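You operate a simulated robot arm through the tools that you are given. There is no shell and no other tool. Be economical: measure what you need, move in short steps, check, and stop when the job is done.

You run a simulated robot arm. Do the job below in one go: nothing can be reset, and whatever is moved stays where it is left.

TASK
Clear the full brush, mist the matted grey pad with detangler, comb it through and fluff it up.
Fine: fluff with the blue slicker brush; brush and teal comb back; nine puffs at most; no snags. Set down upright: teal wide comb.
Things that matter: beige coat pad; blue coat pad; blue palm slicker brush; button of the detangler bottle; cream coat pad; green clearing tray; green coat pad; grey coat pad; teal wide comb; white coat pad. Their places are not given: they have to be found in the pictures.

The check looks at the end state, three seconds after you hand in, the way a careful person would. Anything else that was tipped, shoved, dropped, spilled or broken makes it a failure.

THE ROBOT
A 6-joint arm with a two-finger parallel gripper, fixed in place. Base frame: the origin is at the foot of the arm, x ahead of it, y to its left, z up; the work surface is at about z = 750. Readings come in mm, rad, newtons and seconds.
With the tool pointing down near the work surface it reaches from about 300 to 740 mm from the base axis. Its first joint turns from -1.152 to 1.152 rad. Payload 2.45 kg.
The TCP is the grasp point between the finger pads, 24 mm short of the fingertips. In the tool frame z runs along the fingers and y along their closing line. The gripper opens to 68 mm. The fingers are 17 mm wide and 10 mm thick; the gripper's body (40 by 70 mm) begins 41 mm behind the TCP.
Orientation is that of the tool frame in the base frame, as a unit quaternion [x, y, z, w]. With the fingers straight down and closing along the base's y, the tool's x points along the base's -x, its y along +y and its z along -z.

THE INTERFACE
- The arm moves only by the tool step_arm. Its argument "targets" is a list of rows, each a list of 7 numbers: the opening, from 0 (shut) to 1 (fully open), then the shift along the base's x, y, z in units of 200 mm (1.0 is 200 mm), then the turn, a rotation vector about the base's x, y, z in units of 180 degrees (1.0 is 180 degrees). In form: [[jaw, tx, ty, tz, ax, ay, az], ...]. A call has 1 to 10 rows; each row is the pose to reach, as a shift and turn from the pose commanded when the call began. A call with a number of a shift or a turn outside -1 to 1 is refused whole. Rows are played at 5 a second. More than 50 mm and 0.15 rad between two rows, or a gripper value outside its range, and nothing of the call is played. A pose out of reach is approached as far as the arm can. The call stops where the force on the tool passes 40 N (or 10 N more than at its start, if that is more) or the arm is blocked; 0.2 s more then pass. The fingers move at their own pace (about 108 mm/s each) and stop on an object; they squeeze with about 27 N. The grip force told is the motor's: it shows also when the fingers shut on nothing. Time passes only in rows, and 0.2 s behind the last, so rows that repeat a pose let the fingers close. It gives the time, the measured TCP pose, the force on the tool (base axes), the opening and the grip force at its end, in the units of the frame above (readings bear some noise), with the torque about the TCP (base axes, N m) and any sound that the robot's microphone picked up.
- Cameras (640 x 400 px; columns grow to the right, rows downward): "scene" is fixed at [186.9, 434.4, 1467.8]; the picture's right is [-0.59, -0.81, 0.00], its down [-0.53, 0.38, -0.76] and it looks along [0.61, -0.45, -0.65] (base axes); focal length 259 px, centre (320, 200). "wrist" rides on the gripper at [84, 11, -75] in the tool frame; the picture's right is [-0.13, 0.99, 0.00], its down [-0.60, -0.08, -0.79] and it looks along [-0.79, -0.10, 0.61] (tool axes); focal length 251 px, centre (320, 200).
- grab_frame(camera): a new picture of that camera. The clock stands still meanwhile.
- point_at(camera, pixels): for up to 12 pixels [column, row] of the newest picture of that camera ("zoom" is the newest enlarged one), the place [x, y, z] in the base frame of the surface seen there, good to about 2 mm, but the place of the scene camera against the robot may be out by one fixed shift of up to 18 mm in any direction. The clock stands still meanwhile.
- zoom(camera, box): a new picture of the part [left, top, right, bottom] of that camera's present view, enlarged. The clock stands still meanwhile.
- hand_in(): hands the job in; it is judged then, once.

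Keep the steps short. Do not move on a guess: measure, check each grasp and each placing, and mend mistakes. In all there are 80 turns and 54 pictures (those below and enlarged ones count). Leave the gripper open and the arm clear of the work at the hand-in unless told otherwise, and finish with a single line.

The tools are called as a command line: name --pt "numbers of a row" for each row, then --argument value for the rest, lists and objects as JSON in quotes. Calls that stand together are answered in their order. step_arm: Moves the arm, as the interface text tells. Its arguments: {"type":"object","properties":{"targets":{"type":"array","items":{"type":"array","items":{"type":"number"}}}},"required":["targets"]} The other tools are called the same way: grab_frame (camera) takes a picture; point_at (camera, pixels) gives the place of the surface under pixels of a picture; zoom (camera, box) takes an enlarged picture of a part of a camera's view; hand_in () hands the job in.

At the start:

```text
time: 0.0
tool_pos: [488.7, -118.4, 1241.9]
ee_rot: [0.0, 1.0, 0.0, 0.001]
force: [-0.7, -0.4, 0.0]
wrist_torque: [-0.03, 0.03, 0.0]
grip_width: 68.1
grip_force: 0.0
```

scene: 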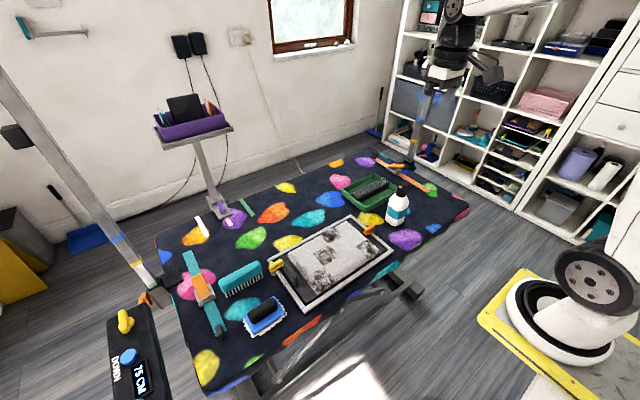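
wrist: 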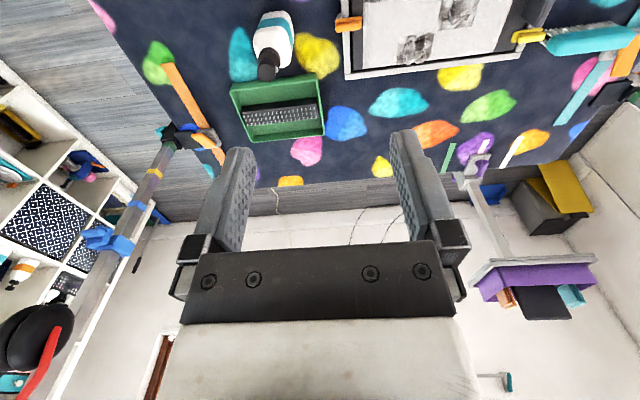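

I see a grooming table with a pad in a frame, a blue brush, a teal comb, a green tray and a bottle. I'll zoom in for detail first.

zoom --camera "scene" --box '[160, 220, 340, 350]'

zoom --camera "scene" --box '[260, 160, 440, 300]'

```text
3.08 times, centred on (250, 285) of scene
```

zoom: 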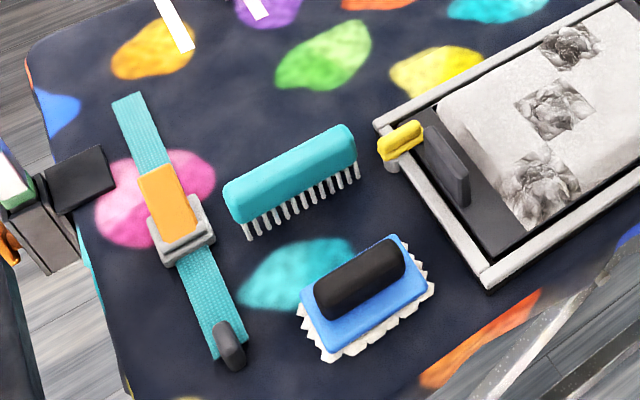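

```text
2.86 times, centred on (350, 230) of scene
```

zoom: 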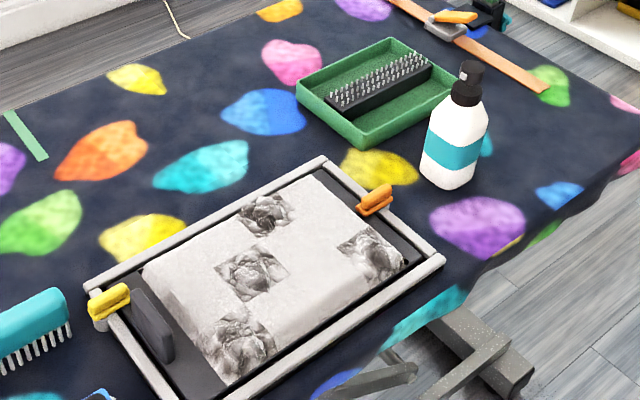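

Zoom is sharp. I'll measure key points on the pad/frame, tray, and bottle in this newest zoom.

point_at --camera "zoom" --pixels '[[470, 66], [453, 148], [330, 105], [425, 68], [375, 55], [375, 130], [268, 212], [252, 274], [372, 254], [238, 340], [150, 325], [300, 260]]'

zoom --camera "wrist" --box '[200, 0, 640, 180]'

```text
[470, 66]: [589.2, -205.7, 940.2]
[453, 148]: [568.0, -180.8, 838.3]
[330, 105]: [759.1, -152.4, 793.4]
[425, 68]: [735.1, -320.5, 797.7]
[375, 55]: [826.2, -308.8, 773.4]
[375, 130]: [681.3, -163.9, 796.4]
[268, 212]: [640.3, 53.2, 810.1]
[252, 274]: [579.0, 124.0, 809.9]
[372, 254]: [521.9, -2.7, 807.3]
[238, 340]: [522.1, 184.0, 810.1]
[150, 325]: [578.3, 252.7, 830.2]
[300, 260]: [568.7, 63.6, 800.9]
```

```text
1.45 times, centred on (420, 90) of wrist
```

zoom: 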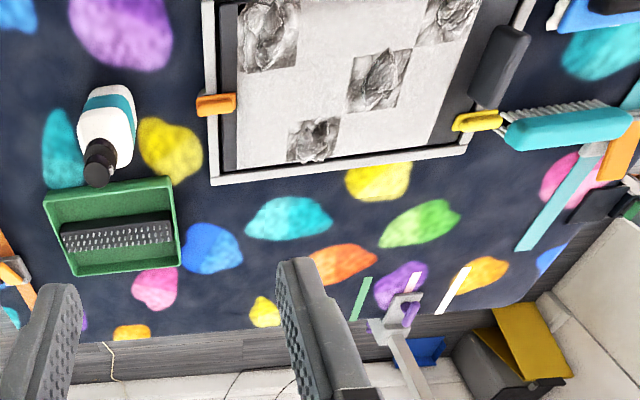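

The newest zoom is the wrist one, which has no fixed shift. I'll measure the same features there.

point_at --camera "zoom" --pixels '[[98, 173], [110, 95], [120, 235], [60, 200], [170, 185], [270, 35], [378, 80], [312, 140], [450, 15], [340, 215], [500, 65], [560, 130]]'

```text
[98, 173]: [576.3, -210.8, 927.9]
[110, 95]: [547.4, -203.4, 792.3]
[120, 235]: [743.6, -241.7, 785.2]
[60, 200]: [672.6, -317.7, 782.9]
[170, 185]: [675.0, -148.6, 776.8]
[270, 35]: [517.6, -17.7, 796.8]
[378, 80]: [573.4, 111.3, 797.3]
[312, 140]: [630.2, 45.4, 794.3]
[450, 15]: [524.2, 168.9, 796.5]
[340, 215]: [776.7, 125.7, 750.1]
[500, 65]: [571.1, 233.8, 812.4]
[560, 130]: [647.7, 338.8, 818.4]
```

The wrist reading gives table z≈750, pad mats at z≈797, and a scene shift of about (+7,+11,+13). Next I'll lower the wrist camera for a closer look at the bottle and tray.

step_arm --pt "1 -0.07 -0.05 -0.19 0 0 0" --pt "1 -0.14 -0.1 -0.38 0 0 0" --pt "1 -0.21 -0.15 -0.57 0 0 0" --pt "1 -0.28 -0.2 -0.76 0 0 0" --pt "1 -0.35 -0.25 -0.95 0 0 0" --pt "1 -0.4 -0.3 -1.0 0 0 0"

grab_frame --camera "wrist"

```text
time: 1.4
tool_pos: [406.7, -180.7, 1040.8]
ee_rot: [0.0, 1.0, 0.001, 0.0]
force: [0.4, -0.3, 0.3]
wrist_torque: [-0.03, -0.04, 0.0]
grip_width: 67.9
grip_force: 0.1
```

```text
48 pictures are left
```

wrist: 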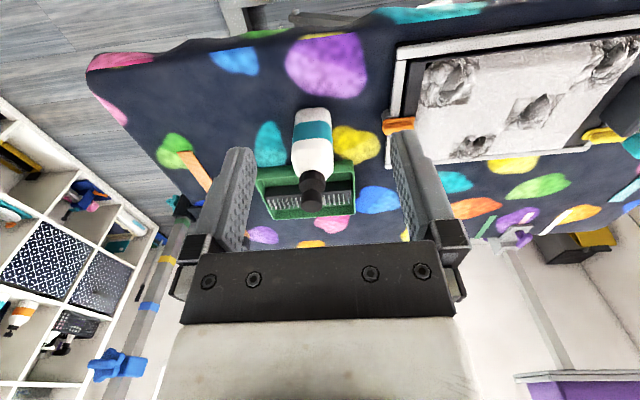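

zoom --camera "wrist" --box '[240, 90, 400, 230]'

zoom --camera "scene" --box '[350, 165, 430, 235]'

```text
2.86 times, centred on (320, 160) of wrist
```

zoom: 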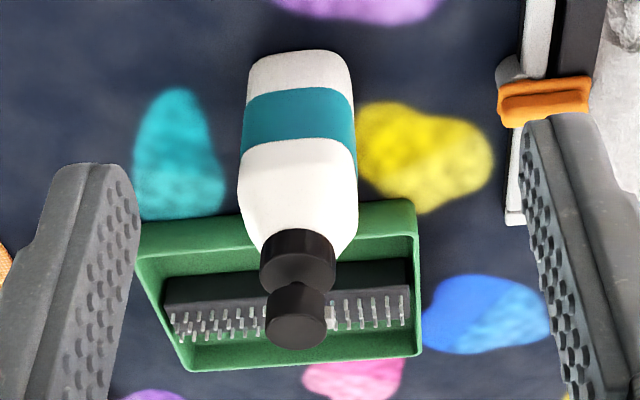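

```text
5.71 times, centred on (390, 200) of scene
```

zoom: 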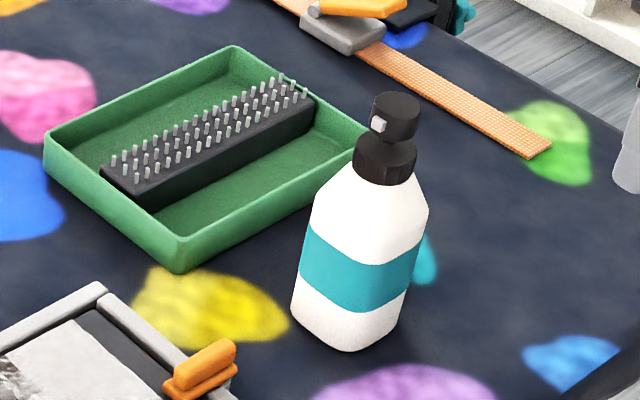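

The nozzle seems to point to +y, toward the pad. I'll look for the other pads and inspect the framed pad and its flap closely.

zoom --camera "scene" --box '[240, 200, 410, 320]'

zoom --camera "scene" --box '[430, 60, 590, 200]'

```text
3.33 times, centred on (325, 260) of scene
```

zoom: 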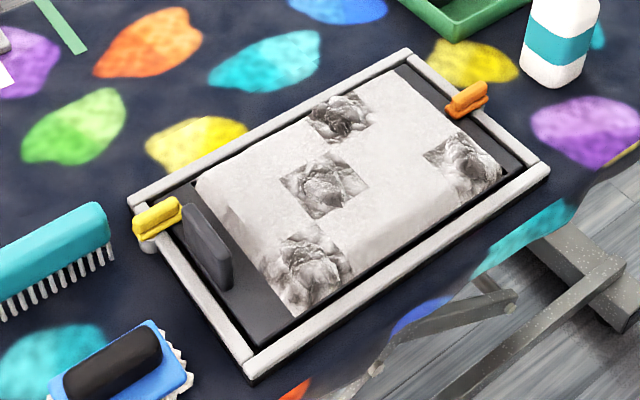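

```text
2.86 times, centred on (510, 130) of scene
```

zoom: 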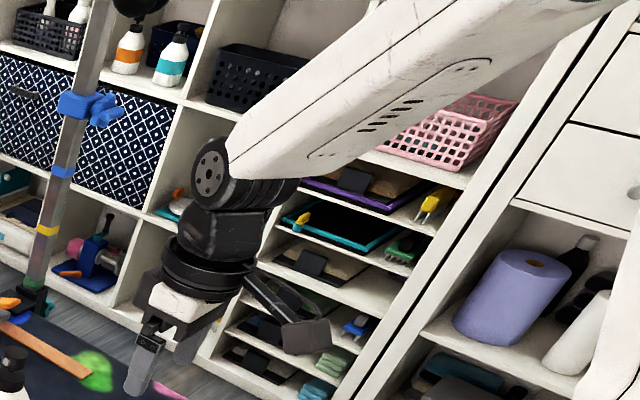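

The other pads sit on shelf racks, out of play, so the framed one is the grey pad. Now I'll measure the bottle head around wrist (311,200), and the tray/pins.

point_at --camera "wrist" --pixels '[[311, 192], [311, 197], [311, 202], [311, 207], [304, 203], [320, 203], [323, 201], [311, 180], [278, 190], [345, 190], [278, 200], [345, 200]]'

zoom --camera "wrist" --box '[285, 165, 341, 215]'

```text
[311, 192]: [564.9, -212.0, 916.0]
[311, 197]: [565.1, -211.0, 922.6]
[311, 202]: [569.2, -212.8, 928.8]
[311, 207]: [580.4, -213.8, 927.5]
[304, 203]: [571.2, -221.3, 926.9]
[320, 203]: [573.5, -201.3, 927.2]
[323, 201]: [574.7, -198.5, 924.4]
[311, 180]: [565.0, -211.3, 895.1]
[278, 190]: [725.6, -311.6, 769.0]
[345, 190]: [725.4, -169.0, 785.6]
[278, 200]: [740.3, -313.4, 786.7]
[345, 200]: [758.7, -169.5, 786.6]
```

```text
8.00 times, centred on (313, 190) of wrist
```

zoom: 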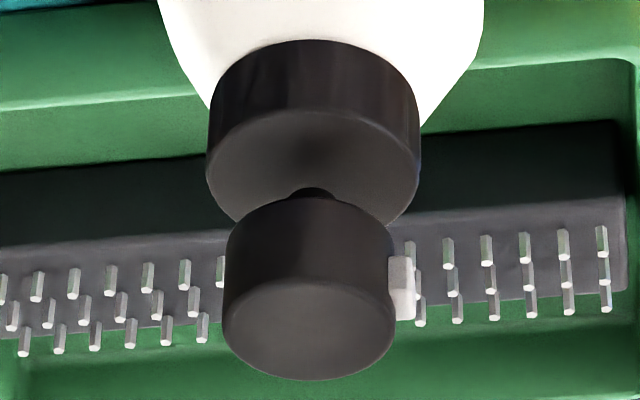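

The head top is z≈927.5, centre ≈(574,-211), and the nozzle points +y. I'll close the fingers and hover above the button.

step_arm --pt "0 0.21 -0.04 0 0 0 0" --pt "0 0.42 -0.08 0 0 0 0" --pt "0 0.63 -0.12 -0.05 0 0 0" --pt "0 0.83 -0.16 -0.2 0 0 0" --pt "0 0.83 -0.16 -0.3 0 0 0" --pt "0 0.83 -0.16 -0.35 0 0 0"

grab_frame --camera "scene"

```text
refused: row 4 steps farther than a row can; nothing moved
```

```text
42 pictures are left
```

scene: 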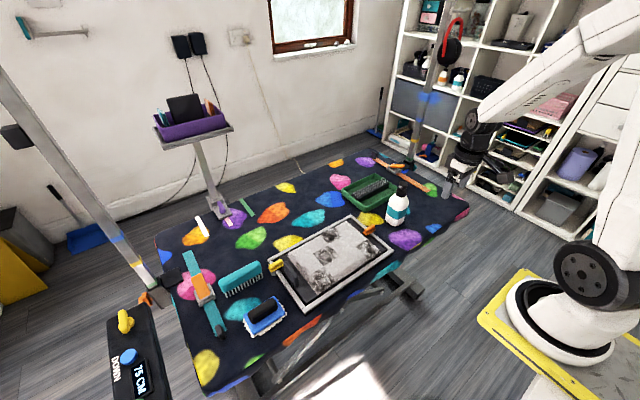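

The call was refused because a row was too long. I'll repeat it with shorter steps.

step_arm --pt "0 0.21 -0.04 0 0 0 0" --pt "0 0.42 -0.08 0 0 0 0" --pt "0 0.63 -0.12 -0.05 0 0 0" --pt "0 0.83 -0.16 -0.15 0 0 0" --pt "0 0.83 -0.16 -0.3 0 0 0" --pt "0 0.83 -0.16 -0.38 0 0 0"

zoom --camera "wrist" --box '[220, 60, 420, 240]'

zoom --camera "scene" --box '[350, 145, 440, 235]'

```text
time: 2.8
tool_pos: [575.2, -210.0, 966.4]
ee_rot: [0.0, 1.0, 0.0, 0.001]
force: [-0.4, -0.2, 0.2]
wrist_torque: [0.03, 0.02, 0.0]
grip_width: 0.2
grip_force: 23.2
```

```text
2.22 times, centred on (320, 150) of wrist
```

zoom: 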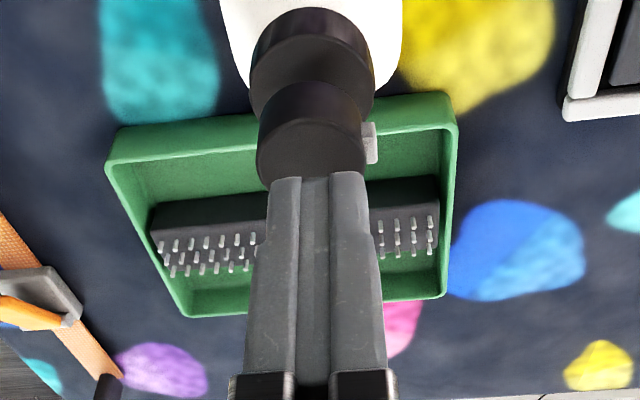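

```text
4.44 times, centred on (395, 190) of scene
```

zoom: 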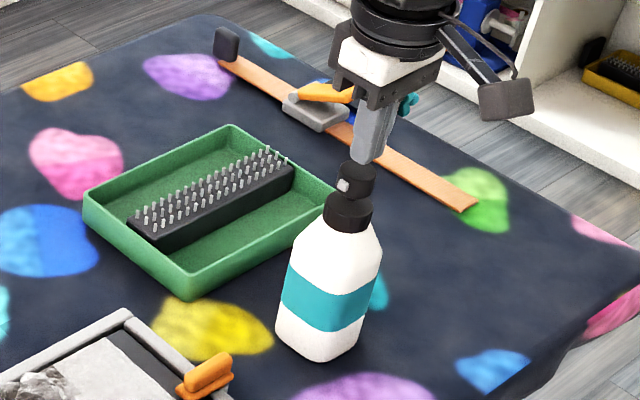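

Fingertips (z≈942) are centred over the button. I'll press slowly, watching for a force or a sound.

step_arm --pt "0 0 0 -0.04 0 0 0" --pt "0 0 0 -0.06 0 0 0" --pt "0 0 0 -0.075 0 0 0" --pt "0 0 0 -0.085 0 0 0" --pt "0 0 0 -0.09 0 0 0"

```text
time: 4.0
tool_pos: [576.1, -210.7, 947.7]
ee_rot: [0.0, 1.0, 0.0, 0.001]
force: [-1.2, 0.9, 2.2]
wrist_torque: [-0.01, 0.03, 0.0]
grip_width: 0.0
grip_force: 23.3
```

Contact has just started (2.2 N, no sound). I'll press a few mm further.

step_arm --pt "0 0 0 -0.01 0 0 0" --pt "0 0 0 -0.02 0 0 0" --pt "0 0 0 -0.03 0 0 0"

```text
time: 4.8
tool_pos: [575.3, -210.1, 942.4]
ee_rot: [0.0, 1.0, 0.0, 0.001]
force: [-0.8, 0.6, 12.3]
wrist_torque: [-0.01, 0.04, -0.02]
grip_width: 0.0
grip_force: 23.5
heard: click
```

I heard a click, so one puff has gone out. I'll release upward and look at the pad.

step_arm --pt "0 0 0 0.04 0 0 0" --pt "0 0 0 0.12 0 0 0"

zoom --camera "scene" --box '[240, 180, 420, 320]'

```text
time: 5.4
tool_pos: [575.0, -210.6, 964.6]
ee_rot: [0.001, 1.0, -0.001, -0.002]
force: [0.0, 0.4, 0.2]
wrist_torque: [-0.01, -0.01, 0.02]
grip_width: 0.0
grip_force: 23.5
```

```text
2.86 times, centred on (330, 250) of scene
```

zoom: 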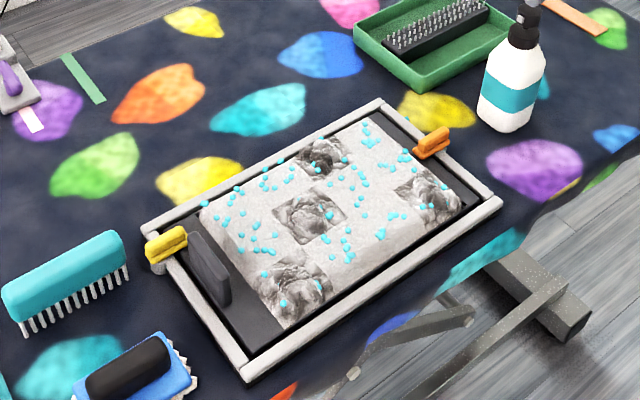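

The puff covered the whole pad with droplets, so the bottle can stay where it is. I'll give two more puffs.

step_arm --pt "0 0 0 -0.08 0 0 0" --pt "0 0 0 -0.105 0 0 0" --pt "0 0 0 -0.125 0 0 0" --pt "0 0 0 -0.08 0 0 0" --pt "0 0 0 -0.04 0 0 0" --pt "0 0 0 -0.08 0 0 0" --pt "0 0 0 -0.105 0 0 0" --pt "0 0 0 -0.125 0 0 0" --pt "0 0 0 -0.08 0 0 0" --pt "0 0 0 0 0 0 0"

zoom --camera "scene" --box '[240, 180, 420, 320]'

```text
time: 7.6
tool_pos: [574.1, -208.4, 965.3]
ee_rot: [0.0, 1.0, -0.001, -0.001]
force: [-0.1, -0.8, 0.2]
wrist_torque: [0.01, -0.01, 0.0]
grip_width: 0.2
grip_force: 23.5
heard: click, click
```

```text
2.86 times, centred on (330, 250) of scene
```

zoom: 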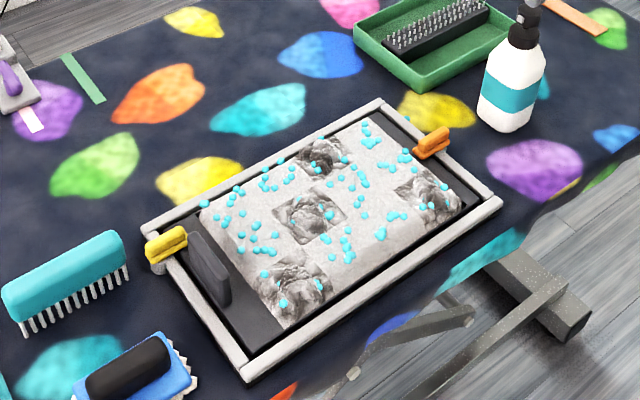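

The droplets are the same but bigger, so wetness builds up. I'll do two more (five in total) and compare.

step_arm --pt "0 0 0 -0.08 0 0 0" --pt "0 0 0 -0.105 0 0 0" --pt "0 0 0 -0.125 0 0 0" --pt "0 0 0 -0.08 0 0 0" --pt "0 0 0 -0.04 0 0 0" --pt "0 0 0 -0.08 0 0 0" --pt "0 0 0 -0.105 0 0 0" --pt "0 0 0 -0.125 0 0 0" --pt "0 0 0 -0.08 0 0 0" --pt "0 0 0 0 0 0 0"

zoom --camera "scene" --box '[240, 180, 420, 320]'

```text
time: 9.8
tool_pos: [576.5, -209.7, 965.4]
ee_rot: [0.0, 1.0, 0.0, -0.001]
force: [0.5, -0.6, -0.3]
wrist_torque: [-0.01, -0.01, 0.0]
grip_width: 0.0
grip_force: 23.7
heard: click, click
```

```text
2.86 times, centred on (330, 250) of scene
```

zoom: 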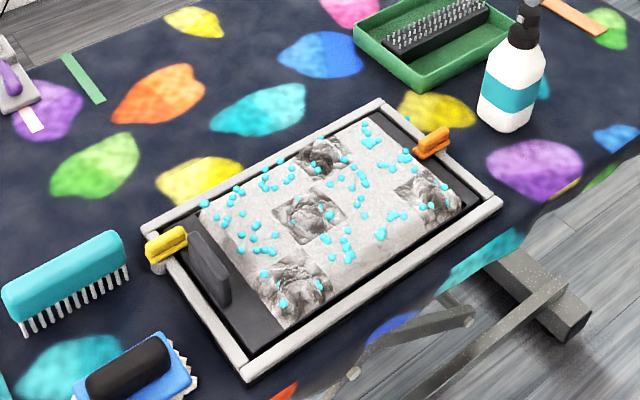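

There's little visual change between 3 and 5. I'll use two more (seven), staying clear of the limit of nine.

step_arm --pt "0 0 0 -0.08 0 0 0" --pt "0 0 0 -0.105 0 0 0" --pt "0 0 0 -0.125 0 0 0" --pt "0 0 0 -0.08 0 0 0" --pt "0 0 0 -0.04 0 0 0" --pt "0 0 0 -0.08 0 0 0" --pt "0 0 0 -0.105 0 0 0" --pt "0 0 0 -0.125 0 0 0" --pt "0 0 0 -0.08 0 0 0" --pt "0 0 0 0.1 0 0 0"

```text
time: 12.0
tool_pos: [575.8, -210.6, 983.9]
ee_rot: [0.001, 1.0, 0.0, -0.001]
force: [0.7, -0.6, -0.1]
wrist_torque: [-0.01, 0.01, 0.01]
grip_width: 0.0
grip_force: 23.9
heard: click, click
```

Seven puffs done. Now I'll measure the brush and comb in the scene picture (brush handle ≈(264,311), comb ≈(241,278)).

zoom --camera "scene" --box '[200, 240, 300, 345]'

```text
3.81 times, centred on (250, 292) of scene
```

zoom: 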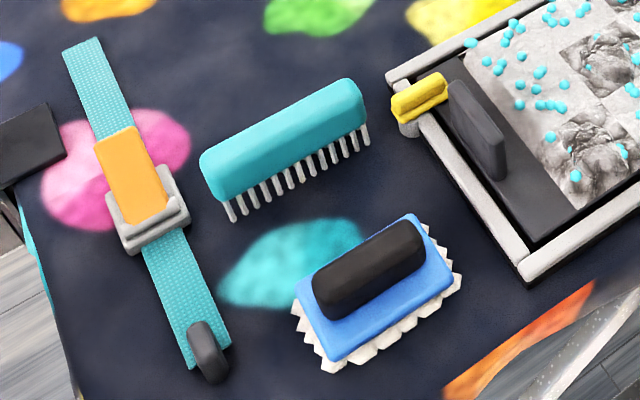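

point_at --camera "zoom" --pixels '[[365, 258], [330, 278], [405, 235], [298, 290], [410, 220], [335, 355], [452, 283], [285, 125], [215, 160], [350, 90], [232, 220], [366, 142]]'

```text
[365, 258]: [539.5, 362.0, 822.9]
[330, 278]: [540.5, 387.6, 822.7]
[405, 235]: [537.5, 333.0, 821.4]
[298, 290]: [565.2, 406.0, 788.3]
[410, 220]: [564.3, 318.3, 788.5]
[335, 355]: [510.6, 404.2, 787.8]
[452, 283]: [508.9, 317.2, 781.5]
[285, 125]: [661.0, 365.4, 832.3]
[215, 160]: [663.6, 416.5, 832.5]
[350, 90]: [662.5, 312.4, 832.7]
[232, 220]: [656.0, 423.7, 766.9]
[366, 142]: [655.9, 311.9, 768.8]
```

The brush handle centre is ≈(532,350), top z≈810 after shift correction, long along y. I'll travel there in stages while yawing +90° so the jaws close along x.

step_arm --pt "0 -0.018 0.233 0.05 0 0 0.0417" --pt "0 -0.037 0.466 0.05 0 0 0.0833" --pt "0 -0.055 0.7 0.05 0 0 0.125" --pt "1 -0.073 0.933 0.05 0 0 0.1667"

step_arm --pt "1 -0.018 0.233 0 0 0 0.0417" --pt "1 -0.037 0.466 0 0 0 0.0833" --pt "1 -0.055 0.7 0 0 0 0.125" --pt "1 -0.073 0.933 0 0 0 0.1667"

step_arm --pt "1 -0.018 0.233 0 0 0 0.0417" --pt "1 -0.037 0.466 0 0 0 0.0833" --pt "1 -0.055 0.7 0 0 0 0.125" --pt "1 -0.073 0.933 0 0 0 0.1667"

grab_frame --camera "wrist"

```text
time: 13.0
tool_pos: [560.8, -23.2, 995.9]
ee_rot: [-0.26, 0.966, 0.0, 0.0]
force: [-0.4, -0.8, -0.7]
wrist_torque: [0.02, -0.01, -0.02]
grip_width: 68.1
grip_force: 0.0
```

```text
time: 14.0
tool_pos: [544.2, 165.2, 1000.3]
ee_rot: [-0.501, 0.866, 0.0, 0.0]
force: [-0.4, -0.4, 0.7]
wrist_torque: [-0.02, -0.01, 0.01]
grip_width: 68.3
grip_force: 0.0
```

```text
time: 15.0
tool_pos: [529.2, 351.3, 997.7]
ee_rot: [0.708, -0.706, 0.0, 0.0]
force: [-0.5, -0.2, 1.4]
wrist_torque: [0.01, -0.02, 0.0]
grip_width: 67.8
grip_force: 0.0
```

```text
35 pictures are left
```

wrist: 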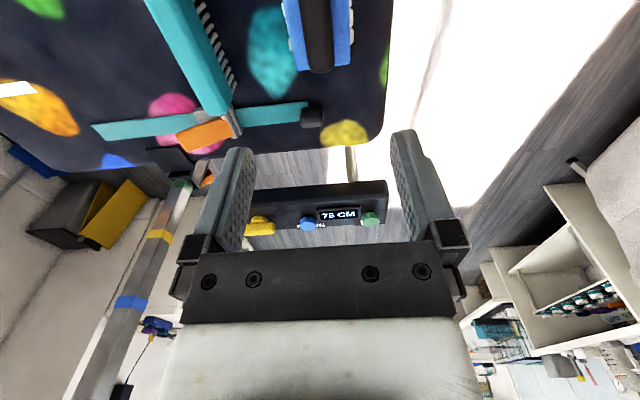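

The brush handle is at the top of the wrist picture (≈(319,35)), and the comb is at left. I'll measure both with the unshifted wrist camera.

point_at --camera "wrist" --pixels '[[306, 20], [318, 20], [330, 20], [318, 50], [318, 64], [318, 3], [296, 65], [350, 60], [195, 50], [215, 108], [160, 3], [230, 110]]'

zoom --camera "wrist" --box '[140, 0, 380, 150]'

```text
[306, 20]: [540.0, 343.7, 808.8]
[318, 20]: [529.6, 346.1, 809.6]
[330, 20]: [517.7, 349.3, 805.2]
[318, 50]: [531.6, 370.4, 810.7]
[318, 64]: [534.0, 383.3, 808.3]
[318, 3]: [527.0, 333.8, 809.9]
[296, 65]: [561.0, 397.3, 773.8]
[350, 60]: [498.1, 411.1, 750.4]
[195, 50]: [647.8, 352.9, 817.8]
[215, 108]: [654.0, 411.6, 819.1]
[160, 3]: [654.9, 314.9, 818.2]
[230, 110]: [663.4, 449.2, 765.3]
```

```text
2.67 times, centred on (260, 75) of wrist
```

zoom: 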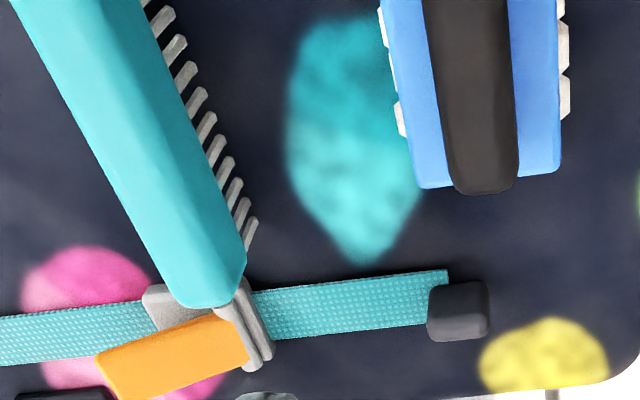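

The handle is centred at ≈(530,350), 26 mm wide, top z≈810, with the base plate top ≈774. I'll descend to TCP z≈803 with open jaws.

step_arm --pt "1 0 0 -0.22 0 0 0" --pt "1 0 0 -0.44 0 0 0" --pt "1 0 0 -0.66 0 0 0" --pt "1 0 0 -0.82 0 0 0" --pt "1 0 0 -0.9 0 0 0" --pt "1 0 0 -0.955 0 0 0"

zoom --camera "scene" --box '[200, 220, 320, 345]'

```text
time: 16.4
tool_pos: [530.2, 348.3, 804.9]
ee_rot: [0.707, -0.707, -0.001, 0.0]
force: [-0.2, -0.5, -0.5]
wrist_torque: [0.01, 0.0, -0.01]
grip_width: 68.0
grip_force: 0.0
```

```text
3.20 times, centred on (260, 282) of scene
```

zoom: 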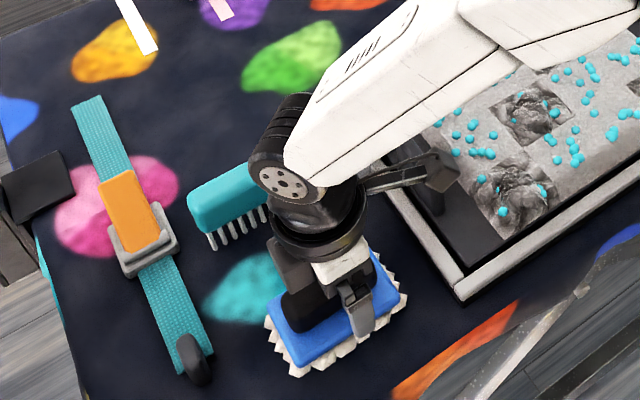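

Fingers straddle the handle with no contact. I'll close, let the fingers settle, then lift.

step_arm --pt "0.3 0 0 0 0 0 0" --pt "0 0 0 0 0 0 0" --pt "0 0 0 0 0 0 0" --pt "0 0 0 0 0 0 0"

step_arm --pt "0 0 0 0.1 0 0 0" --pt "0 0 0 0.3 0 0 0" --pt "0 0 0 0.5 0 0 0"

zoom --camera "scene" --box '[200, 220, 320, 345]'

```text
time: 17.4
tool_pos: [531.2, 348.4, 805.7]
ee_rot: [-0.707, 0.707, 0.0, 0.0]
force: [-0.7, -0.2, -0.1]
wrist_torque: [-0.02, -0.03, 0.02]
grip_width: 27.6
grip_force: 26.9
```

```text
time: 18.2
tool_pos: [535.0, 346.1, 904.9]
ee_rot: [0.707, -0.707, 0.001, 0.0]
force: [-0.8, -0.2, -1.1]
wrist_torque: [-0.02, -0.03, 0.02]
grip_width: 27.3
grip_force: 26.8
```

```text
3.20 times, centred on (260, 282) of scene
```

zoom: 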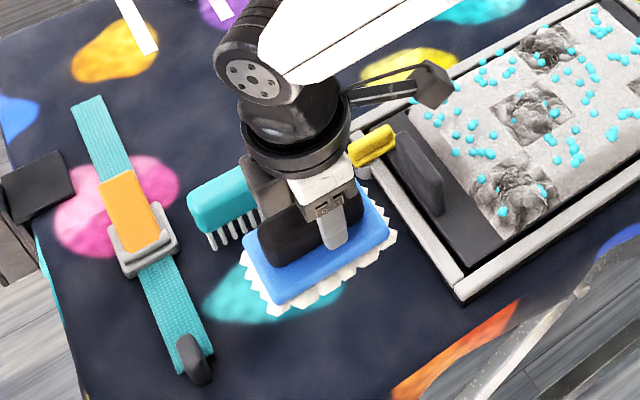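

Brush is held (27.5 mm, on the handle). Home TCP ≈(531,348.5,805), brush underside 55 mm below TCP. I'll carry it high toward the tray, keeping on the far-x side of the bottle.

step_arm --pt "0 0.052 -0.18 0.1 0 0 0" --pt "0 0.105 -0.364 0.2 0 0 0" --pt "0 0.157 -0.547 0.3 0 0 0" --pt "0 0.21 -0.73 0.4 0 0 0" --pt "0 0.262 -0.912 0.48 0 0 0"

step_arm --pt "0 0.052 -0.18 0 0 0 0" --pt "0 0.105 -0.364 0 0 0 0" --pt "0 0.157 -0.547 0 0 0 0" --pt "0 0.21 -0.73 0 0 0 0" --pt "0 0.262 -0.912 0 0 0 0"

step_arm --pt "0 0.052 -0.18 0 0 0 0" --pt "0 0.105 -0.364 0 0 0 0" --pt "0 0.157 -0.547 0 0 0 0" --pt "0 0.21 -0.73 0 0 0 0" --pt "0 0.262 -0.912 0 0 0 0"

grab_frame --camera "wrist"

grab_frame --camera "scene"

```text
time: 19.4
tool_pos: [582.7, 169.0, 1001.1]
ee_rot: [0.708, -0.706, -0.001, 0.0]
force: [0.3, -0.3, -0.5]
wrist_torque: [0.01, -0.01, 0.02]
grip_width: 27.6
grip_force: 27.3
```

```text
time: 20.6
tool_pos: [635.1, -17.7, 1001.3]
ee_rot: [0.708, -0.707, 0.0, 0.0]
force: [-0.3, -0.5, -0.9]
wrist_torque: [0.0, 0.03, -0.04]
grip_width: 27.5
grip_force: 27.5
```

```text
time: 21.8
tool_pos: [686.3, -198.1, 999.2]
ee_rot: [0.707, -0.707, 0.0, -0.001]
force: [-0.1, 0.1, -0.1]
wrist_torque: [0.04, -0.01, 0.01]
grip_width: 27.7
grip_force: 27.3
```

```text
31 pictures are left
```

wrist: 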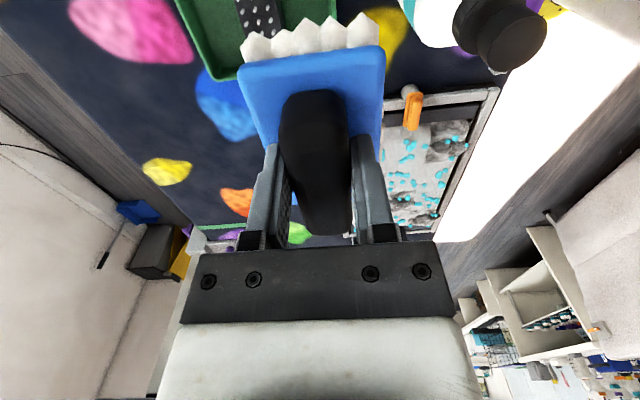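

```text
30 pictures are left
```

scene: 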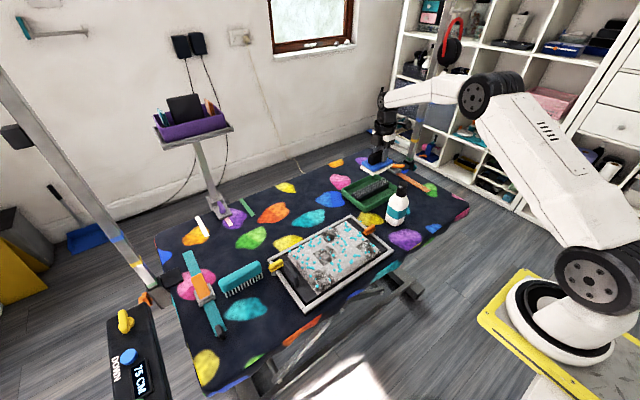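

The brush is above the tray front and the bottle is clear. I'll measure the pins precisely in a scene zoom.

zoom --camera "scene" --box '[335, 145, 415, 215]'

```text
5.71 times, centred on (375, 180) of scene
```

zoom: 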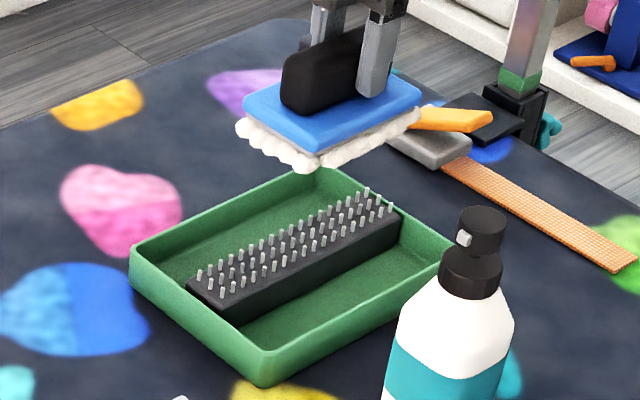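

point_at --camera "zoom" --pixels '[[198, 271], [221, 289], [366, 188], [391, 206], [245, 300], [300, 228], [190, 284], [398, 215], [134, 244], [265, 352], [450, 242], [325, 172]]'

```text
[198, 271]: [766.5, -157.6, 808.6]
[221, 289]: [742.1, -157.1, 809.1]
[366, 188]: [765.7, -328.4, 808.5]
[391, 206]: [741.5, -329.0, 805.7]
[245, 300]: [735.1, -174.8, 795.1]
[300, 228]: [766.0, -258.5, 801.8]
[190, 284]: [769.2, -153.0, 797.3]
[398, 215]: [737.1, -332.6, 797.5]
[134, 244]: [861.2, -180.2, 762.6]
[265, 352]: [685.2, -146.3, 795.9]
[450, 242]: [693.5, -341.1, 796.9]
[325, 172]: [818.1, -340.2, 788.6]
```

Corrected: pins x 735–759, y −340…−168, tips z≈795; bar top ≈784; rim ≈783. Engaging needs TCP z≈845. I'll test the reach outward at a safe height.

step_arm --pt "0 0.05 0.05 -0.2 0 0 0" --pt "0 0.1 0.1 -0.4 0 0 0" --pt "0 0.2 0.1 -0.6 0 0 0" --pt "0 0.3 0.1 -0.65 0 0 0" --pt "0 0.4 0.1 -0.65 0 0 0"

```text
time: 23.0
tool_pos: [741.6, -169.4, 874.8]
ee_rot: [0.708, -0.706, 0.0, 0.0]
force: [-0.4, -0.1, -0.4]
wrist_torque: [-0.04, 0.02, -0.04]
grip_width: 27.4
grip_force: 27.5
out of reach, approached as far as the arm can: row 4, 5
```

The arm reaches about radius 761 (x≈741 at y≈−170). I'll step back slightly to re-establish the commanded pose.

step_arm --pt "0 -0.18 0 0 0 0 0" --pt "0 -0.18 -0.05 0 0 0 0"

```text
time: 23.6
tool_pos: [704.8, -180.5, 875.5]
ee_rot: [-0.707, 0.707, -0.002, 0.001]
force: [-0.3, -0.3, -1.3]
wrist_torque: [0.0, -0.01, 0.03]
grip_width: 27.8
grip_force: 27.3
```

Commands track the reached pose. I'll position at x≈728, y≈−190 and lower gently on the pins.

step_arm --pt "0 0.115 -0.05 0 0 0 0" --pt "0 0.115 -0.05 -0.08 0 0 0" --pt "0 0.115 -0.05 -0.12 0 0 0" --pt "0 0.115 -0.05 -0.14 0 0 0"

zoom --camera "scene" --box '[335, 145, 415, 215]'

```text
time: 24.6
tool_pos: [729.6, -190.6, 850.7]
ee_rot: [-0.707, 0.707, -0.002, 0.001]
force: [-3.6, 2.2, 18.5]
wrist_torque: [0.4, 0.18, 0.07]
grip_width: 27.6
grip_force: 27.6
```

```text
5.71 times, centred on (375, 180) of scene
```

zoom: 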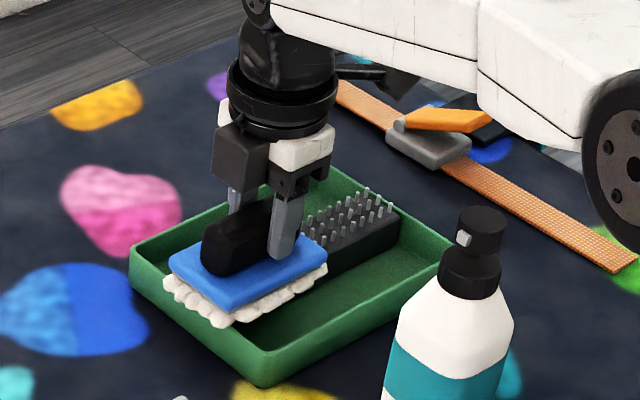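

It's touching the pins at 18.5 N, a bit much. I'll ease up 2 mm and drag back in −x across the pins.

step_arm --pt "0 0 0 0.01 0 0 0" --pt "0 -0.05 0 0.01 0 0 0" --pt "0 -0.1 0 0.01 0 0 0" --pt "0 -0.15 0 0.01 0 0 0" --pt "0 -0.2 0 0.01 0 0 0" --pt "0 -0.22 0 0.15 0 0 0"

zoom --camera "scene" --box '[335, 145, 415, 215]'

```text
time: 26.0
tool_pos: [683.4, -190.4, 876.3]
ee_rot: [-0.707, 0.708, 0.0, -0.001]
force: [0.0, 0.2, -0.8]
wrist_torque: [-0.02, 0.0, 0.01]
grip_width: 27.5
grip_force: 26.3
```

```text
5.71 times, centred on (375, 180) of scene
```

zoom: 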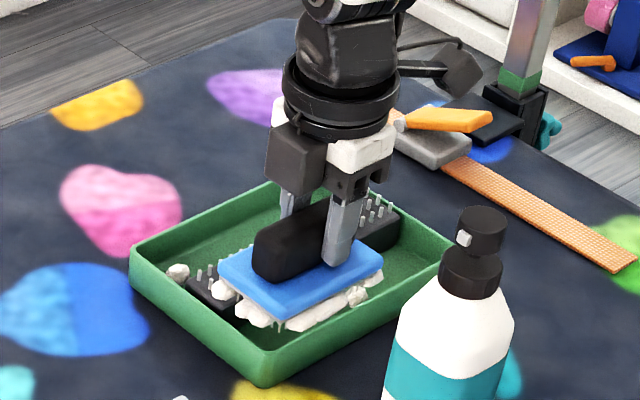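

Hair is coming off: a clump dropped into the tray. I'll do two more strokes.

step_arm --pt "0 0.1 -0.04 0 0 0 0" --pt "0 0.22 -0.04 -0.06 0 0 0" --pt "0 0.22 -0.04 -0.122 0 0 0" --pt "0 0.11 -0.04 -0.122 0 0 0" --pt "0 0.0 -0.04 -0.122 0 0 0" --pt "0 0.1 -0.04 0 0 0 0" --pt "0 0.22 -0.04 -0.06 0 0 0" --pt "0 0.22 -0.04 -0.122 0 0 0" --pt "0 0.11 -0.04 -0.122 0 0 0" --pt "0 0.0 -0.04 -0.122 0 0 0"

step_arm --pt "0 0.0 0 0.2 0 0 0" --pt "0 0 0 0.4 0 0 0"

zoom --camera "scene" --box '[335, 135, 415, 205]'

```text
time: 28.2
tool_pos: [685.0, -198.5, 851.5]
ee_rot: [-0.707, 0.707, -0.001, 0.001]
force: [-0.1, -0.1, -2.1]
wrist_torque: [-0.02, -0.01, 0.02]
grip_width: 27.3
grip_force: 26.9
```

```text
time: 28.8
tool_pos: [684.8, -196.0, 931.9]
ee_rot: [0.707, -0.707, -0.001, 0.0]
force: [-0.6, 0.1, -1.0]
wrist_torque: [-0.02, 0.01, 0.01]
grip_width: 27.6
grip_force: 27.2
```

```text
5.71 times, centred on (375, 170) of scene
```

zoom: 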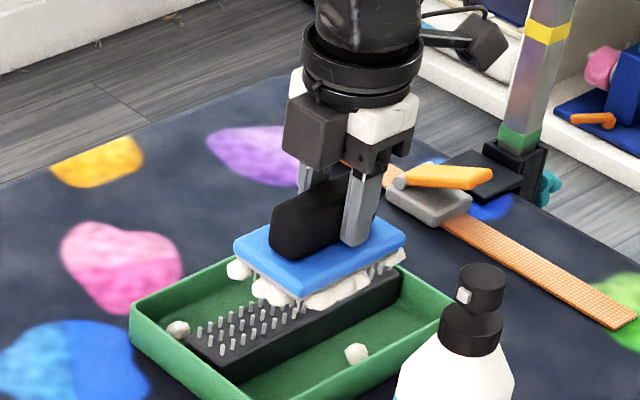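

Two clumps are down, with more remaining. I'll repeat with slightly deeper strokes.

step_arm --pt "0 0.11 0 -0.2 0 0 0" --pt "0 0.22 0 -0.36 0 0 0" --pt "0 0.22 0 -0.415 0 0 0" --pt "0 0.16 0 -0.415 0 0 0" --pt "0 0.1 0 -0.415 0 0 0" --pt "0 0.05 0 -0.415 0 0 0" --pt "0 -0.01 0 -0.415 0 0 0"

step_arm --pt "0 0.1 0 0.12 0 0 0" --pt "0 0.23 0 0.06 0 0 0" --pt "0 0.23 0 0.0 0 0 0" --pt "0 0.16 0 0 0 0 0" --pt "0 0.1 0 0 0 0 0" --pt "0 0.05 0 0 0 0 0" --pt "0 0 0 0 0 0 0" --pt "0 0 0 0.2 0 0 0" --pt "0 0 0 0.4 0 0 0"

zoom --camera "scene" --box '[335, 135, 415, 205]'

```text
time: 29.5
tool_pos: [714.2, -195.3, 846.7]
ee_rot: [-0.707, 0.707, 0.027, -0.013]
force: [0.6, 0.3, 5.2]
wrist_torque: [0.08, -0.22, -0.05]
grip_width: 27.5
grip_force: 27.0
stopped in row 3: the force on the tool passed its limit at 54 N (the readings are from after the stop); the commanded pose is now the measured one
```

```text
time: 31.5
tool_pos: [715.0, -193.9, 925.0]
ee_rot: [-0.706, 0.707, 0.028, -0.015]
force: [-0.9, -0.6, -1.1]
wrist_torque: [0.01, 0.01, 0.0]
grip_width: 27.5
grip_force: 27.0
out of reach, approached as far as the arm can: row 1, 2, 3, 4, 5, 6
```

```text
5.71 times, centred on (375, 170) of scene
```

zoom: 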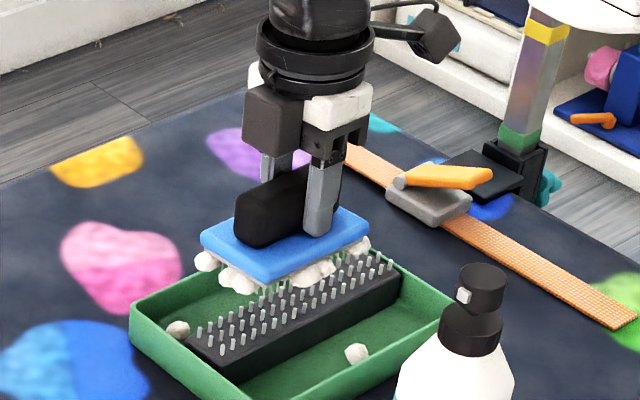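

That pressed too hard; the stop left a slight tilt (~0.06 rad). Only the +x half of the brush gets raked within reach, so I'll correct the tilt, rise, and yaw the brush by 180° to rake the other half.

step_arm --pt "0 -0.05 0 0.1 -0.0059 -0.0193 0" --pt "0 -0.1 0 0.2 -0.0059 -0.0193 0"

step_arm --pt "0 0 0 0 0 0 -0.045" --pt "0 0 0 0 0 0 -0.09" --pt "0 0 0 0 0 0 -0.135" --pt "0 0 0 0 0 0 -0.18" --pt "0 0 0 0 0 0 -0.225" --pt "0 0 0 0 0 0 -0.27" --pt "0 0 0 0 0 0 -0.315" --pt "0 0 0 0 0 0 -0.36" --pt "0 0 0 0 0 0 -0.405" --pt "0 0 0 0 0 0 -0.45"

step_arm --pt "0 0 0 0 0 0 -0.045" --pt "0 0 0 0 0 0 -0.09" --pt "0 0 0 0 0 0 -0.135" --pt "0 0 0 0 0 0 -0.18" --pt "0 0 0 0 0 0 -0.225" --pt "0 0 0 0 0 0 -0.27" --pt "0 0 0 0 0 0 -0.315" --pt "0 0 0 0 0 0 -0.36" --pt "0 0 0 0 0 0 -0.405" --pt "0 0 0 0 0 0 -0.45"

step_arm --pt "0 0 0 0 0 0 -0.045" --pt "0 0 0 0 0 0 -0.09" --pt "0 0 0 0 0 0 -0.1" --pt "0 0 0 0 0 0 -0.1"

zoom --camera "scene" --box '[335, 125, 415, 205]'

```text
time: 32.1
tool_pos: [695.7, -193.9, 965.2]
ee_rot: [0.707, -0.707, 0.001, -0.001]
force: [-0.6, -0.6, -0.8]
wrist_torque: [0.0, -0.02, 0.01]
grip_width: 27.8
grip_force: 27.1
```

```text
time: 34.3
tool_pos: [694.8, -195.4, 965.1]
ee_rot: [-0.078, 0.997, 0.001, 0.002]
force: [0.2, 0.3, -0.9]
wrist_torque: [-0.02, 0.05, 0.01]
grip_width: 27.6
grip_force: 26.9
```

```text
time: 36.5
tool_pos: [695.4, -194.7, 965.7]
ee_rot: [0.588, 0.809, 0.0, -0.001]
force: [-0.4, -1.5, -2.0]
wrist_torque: [0.03, 0.01, 0.01]
grip_width: 27.8
grip_force: 27.1
```

```text
time: 37.5
tool_pos: [693.4, -194.8, 967.4]
ee_rot: [0.708, 0.706, 0.0, 0.001]
force: [-0.4, -1.1, -1.7]
wrist_torque: [0.0, 0.02, 0.0]
grip_width: 27.7
grip_force: 27.1
```

```text
5.00 times, centred on (375, 165) of scene
```

zoom: 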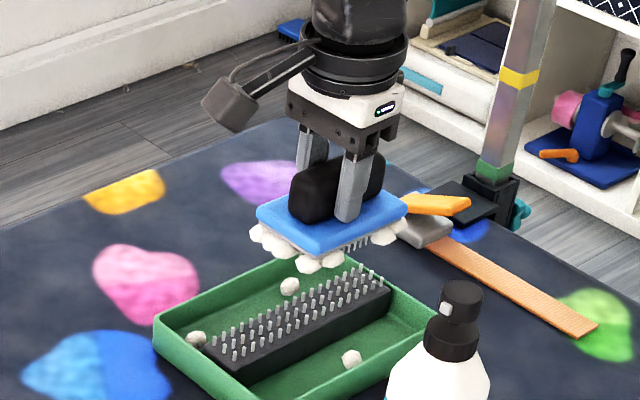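

Three clumps are in the tray and part of the bristles is bare. Now I'll stroke the other half at the moderate height (z≈852).

step_arm --pt "0 0.06 0 -0.2 0 0 0" --pt "0 0.12 0 -0.4 0 0 0" --pt "0 0.17 0 -0.53 0 0 0" --pt "0 0.17 0 -0.565 0 0 0" --pt "0 0.1 0 -0.565 0 0 0" --pt "0 0.02 0 -0.565 0 0 0" --pt "0 -0.06 0 -0.565 0 0 0"

step_arm --pt "0 0.12 0 0.12 0 0 0" --pt "0 0.23 0 0.06 0 0 0" --pt "0 0.23 0 0.0 0 0 0" --pt "0 0.15 0 0 0 0 0" --pt "0 0.07 0 0 0 0 0" --pt "0 0 0 0 0 0 0"

step_arm --pt "0 0.12 0 0.12 0 0 0" --pt "0 0.23 0 0.06 0 0 0" --pt "0 0.23 0 0.0 0 0 0" --pt "0 0.15 0 0 0 0 0" --pt "0 0.07 0 0 0 0 0" --pt "0 0 0 0 0 0 0" --pt "0 0 0 0.2 0 0 0" --pt "0 0 0 0.4 0 0 0"

zoom --camera "scene" --box '[335, 135, 415, 205]'

```text
time: 39.1
tool_pos: [681.5, -195.2, 851.8]
ee_rot: [0.707, 0.707, -0.001, 0.001]
force: [0.8, -0.1, -1.1]
wrist_torque: [0.05, 0.01, -0.01]
grip_width: 27.5
grip_force: 26.9
```

```text
time: 40.5
tool_pos: [681.9, -194.8, 852.5]
ee_rot: [0.708, 0.707, -0.001, 0.001]
force: [-0.2, 0.1, -1.5]
wrist_torque: [0.05, 0.02, 0.01]
grip_width: 27.7
grip_force: 27.7
```

```text
time: 42.3
tool_pos: [680.9, -193.9, 933.8]
ee_rot: [0.707, 0.707, 0.0, 0.0]
force: [-0.6, -0.2, -1.9]
wrist_torque: [0.03, -0.01, 0.03]
grip_width: 27.4
grip_force: 26.9
```

```text
5.71 times, centred on (375, 170) of scene
```

zoom: 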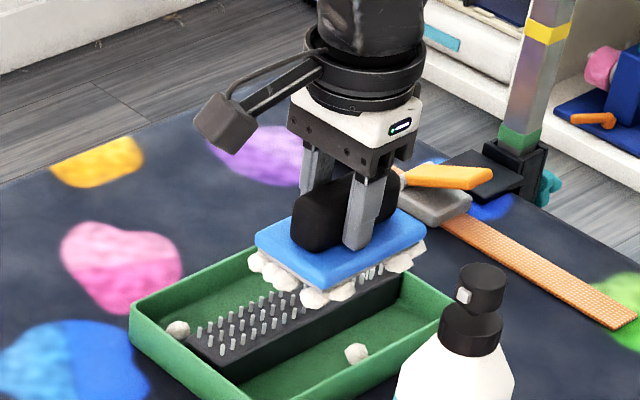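

Few clumps came off with this light touch. I'll lower more firmly, in small steps, and read the force before dragging.

step_arm --pt "0 0.1 0 -0.2 0 0 0" --pt "0 0.235 0 -0.36 0 0 0" --pt "0 0.235 0 -0.4 0 0 0" --pt "0 0.235 0 -0.415 0 0 0" --pt "0 0.235 0 -0.42 0 0 0"

step_arm --pt "0 -0.05 0 0 0 0 0" --pt "0 -0.1 0 0 0 0 0"

step_arm --pt "0 -0.05 0 0 0 0 0" --pt "0 -0.1 0 0 0 0 0" --pt "0 -0.12 0 0.2 0 0 0"

zoom --camera "scene" --box '[335, 135, 415, 205]'

```text
time: 43.5
tool_pos: [727.7, -194.1, 850.0]
ee_rot: [0.707, 0.707, -0.001, 0.001]
force: [-0.3, 0.0, -0.9]
wrist_torque: [-0.02, -0.01, -0.06]
grip_width: 27.8
grip_force: 27.2
```

```text
time: 44.1
tool_pos: [708.0, -194.9, 848.7]
ee_rot: [0.707, 0.707, 0.001, 0.001]
force: [-0.3, 0.3, -0.6]
wrist_torque: [0.01, 0.01, -0.01]
grip_width: 27.4
grip_force: 26.8
```

```text
time: 44.9
tool_pos: [684.4, -195.2, 891.5]
ee_rot: [0.707, 0.707, -0.001, 0.001]
force: [0.1, 0.3, -0.6]
wrist_torque: [0.0, 0.01, 0.01]
grip_width: 27.6
grip_force: 26.7
```

```text
5.71 times, centred on (375, 170) of scene
```

zoom: 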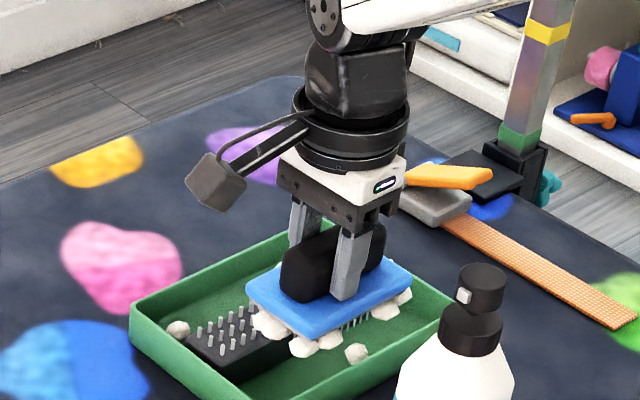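

There was no contact even at 848.7: the hard press slid the brush up in the grip. I'll find the new contact height in small steps.

step_arm --pt "0 0.1 0 -0.08 0 0 0" --pt "0 0.22 0 -0.18 0 0 0" --pt "0 0.22 0 -0.23 0 0 0" --pt "0 0.22 0 -0.24 0 0 0"

step_arm --pt "0 0 0 -0.01 0 0 0"

step_arm --pt "0 0 0 -0.008 0 0 0"

```text
time: 45.5
tool_pos: [711.7, -191.7, 848.3]
ee_rot: [0.707, 0.706, -0.016, -0.027]
force: [0.5, -0.1, 6.6]
wrist_torque: [0.08, -0.2, -0.04]
grip_width: 27.8
grip_force: 26.8
stopped in row 3: the force on the tool passed its limit at 84 N (the readings are from after the stop); the commanded pose is now the measured one
```

```text
time: 45.9
tool_pos: [711.0, -193.0, 848.3]
ee_rot: [0.707, 0.707, -0.014, -0.027]
force: [-3.7, 5.3, 23.3]
wrist_torque: [0.1, -0.43, 0.09]
grip_width: 27.4
grip_force: 26.8
```

```text
time: 46.3
tool_pos: [710.6, -193.9, 847.2]
ee_rot: [0.707, 0.707, -0.015, -0.025]
force: [-6.6, 7.2, 33.5]
wrist_torque: [0.28, -0.54, 0.13]
grip_width: 27.8
grip_force: 27.0
```

Contact is now firm (33 N) with a small tilt that puts the +x edge down. I'll ease off 1.5 mm and drag in −x from here.

step_arm --pt "0 0 0 0.008 0 0 0" --pt "0 -0.04 0 0.008 0 0 0" --pt "0 -0.08 0 0.008 0 0 0" --pt "0 -0.12 0 0.008 0 0 0" --pt "0 -0.16 0 0.008 0 0 0"

step_arm --pt "0 0 0 0.2 0 0 0" --pt "0 0 0 0.4 -0.005 -0.0193 0"

zoom --camera "scene" --box '[335, 135, 415, 205]'

```text
time: 47.5
tool_pos: [678.3, -193.6, 843.6]
ee_rot: [0.707, 0.706, -0.018, -0.029]
force: [-0.1, 0.1, -1.2]
wrist_torque: [0.01, 0.04, 0.01]
grip_width: 27.6
grip_force: 26.8
```

```text
time: 48.1
tool_pos: [680.0, -193.6, 925.3]
ee_rot: [0.707, 0.707, -0.001, -0.002]
force: [-0.5, 0.2, -1.1]
wrist_torque: [0.03, -0.03, -0.01]
grip_width: 27.5
grip_force: 27.1
```

```text
5.71 times, centred on (375, 170) of scene
```

zoom: 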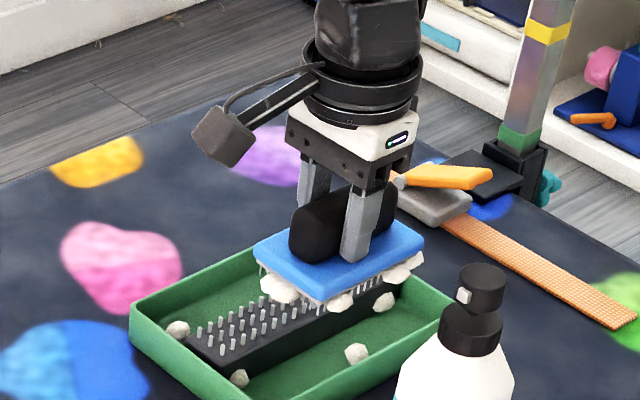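

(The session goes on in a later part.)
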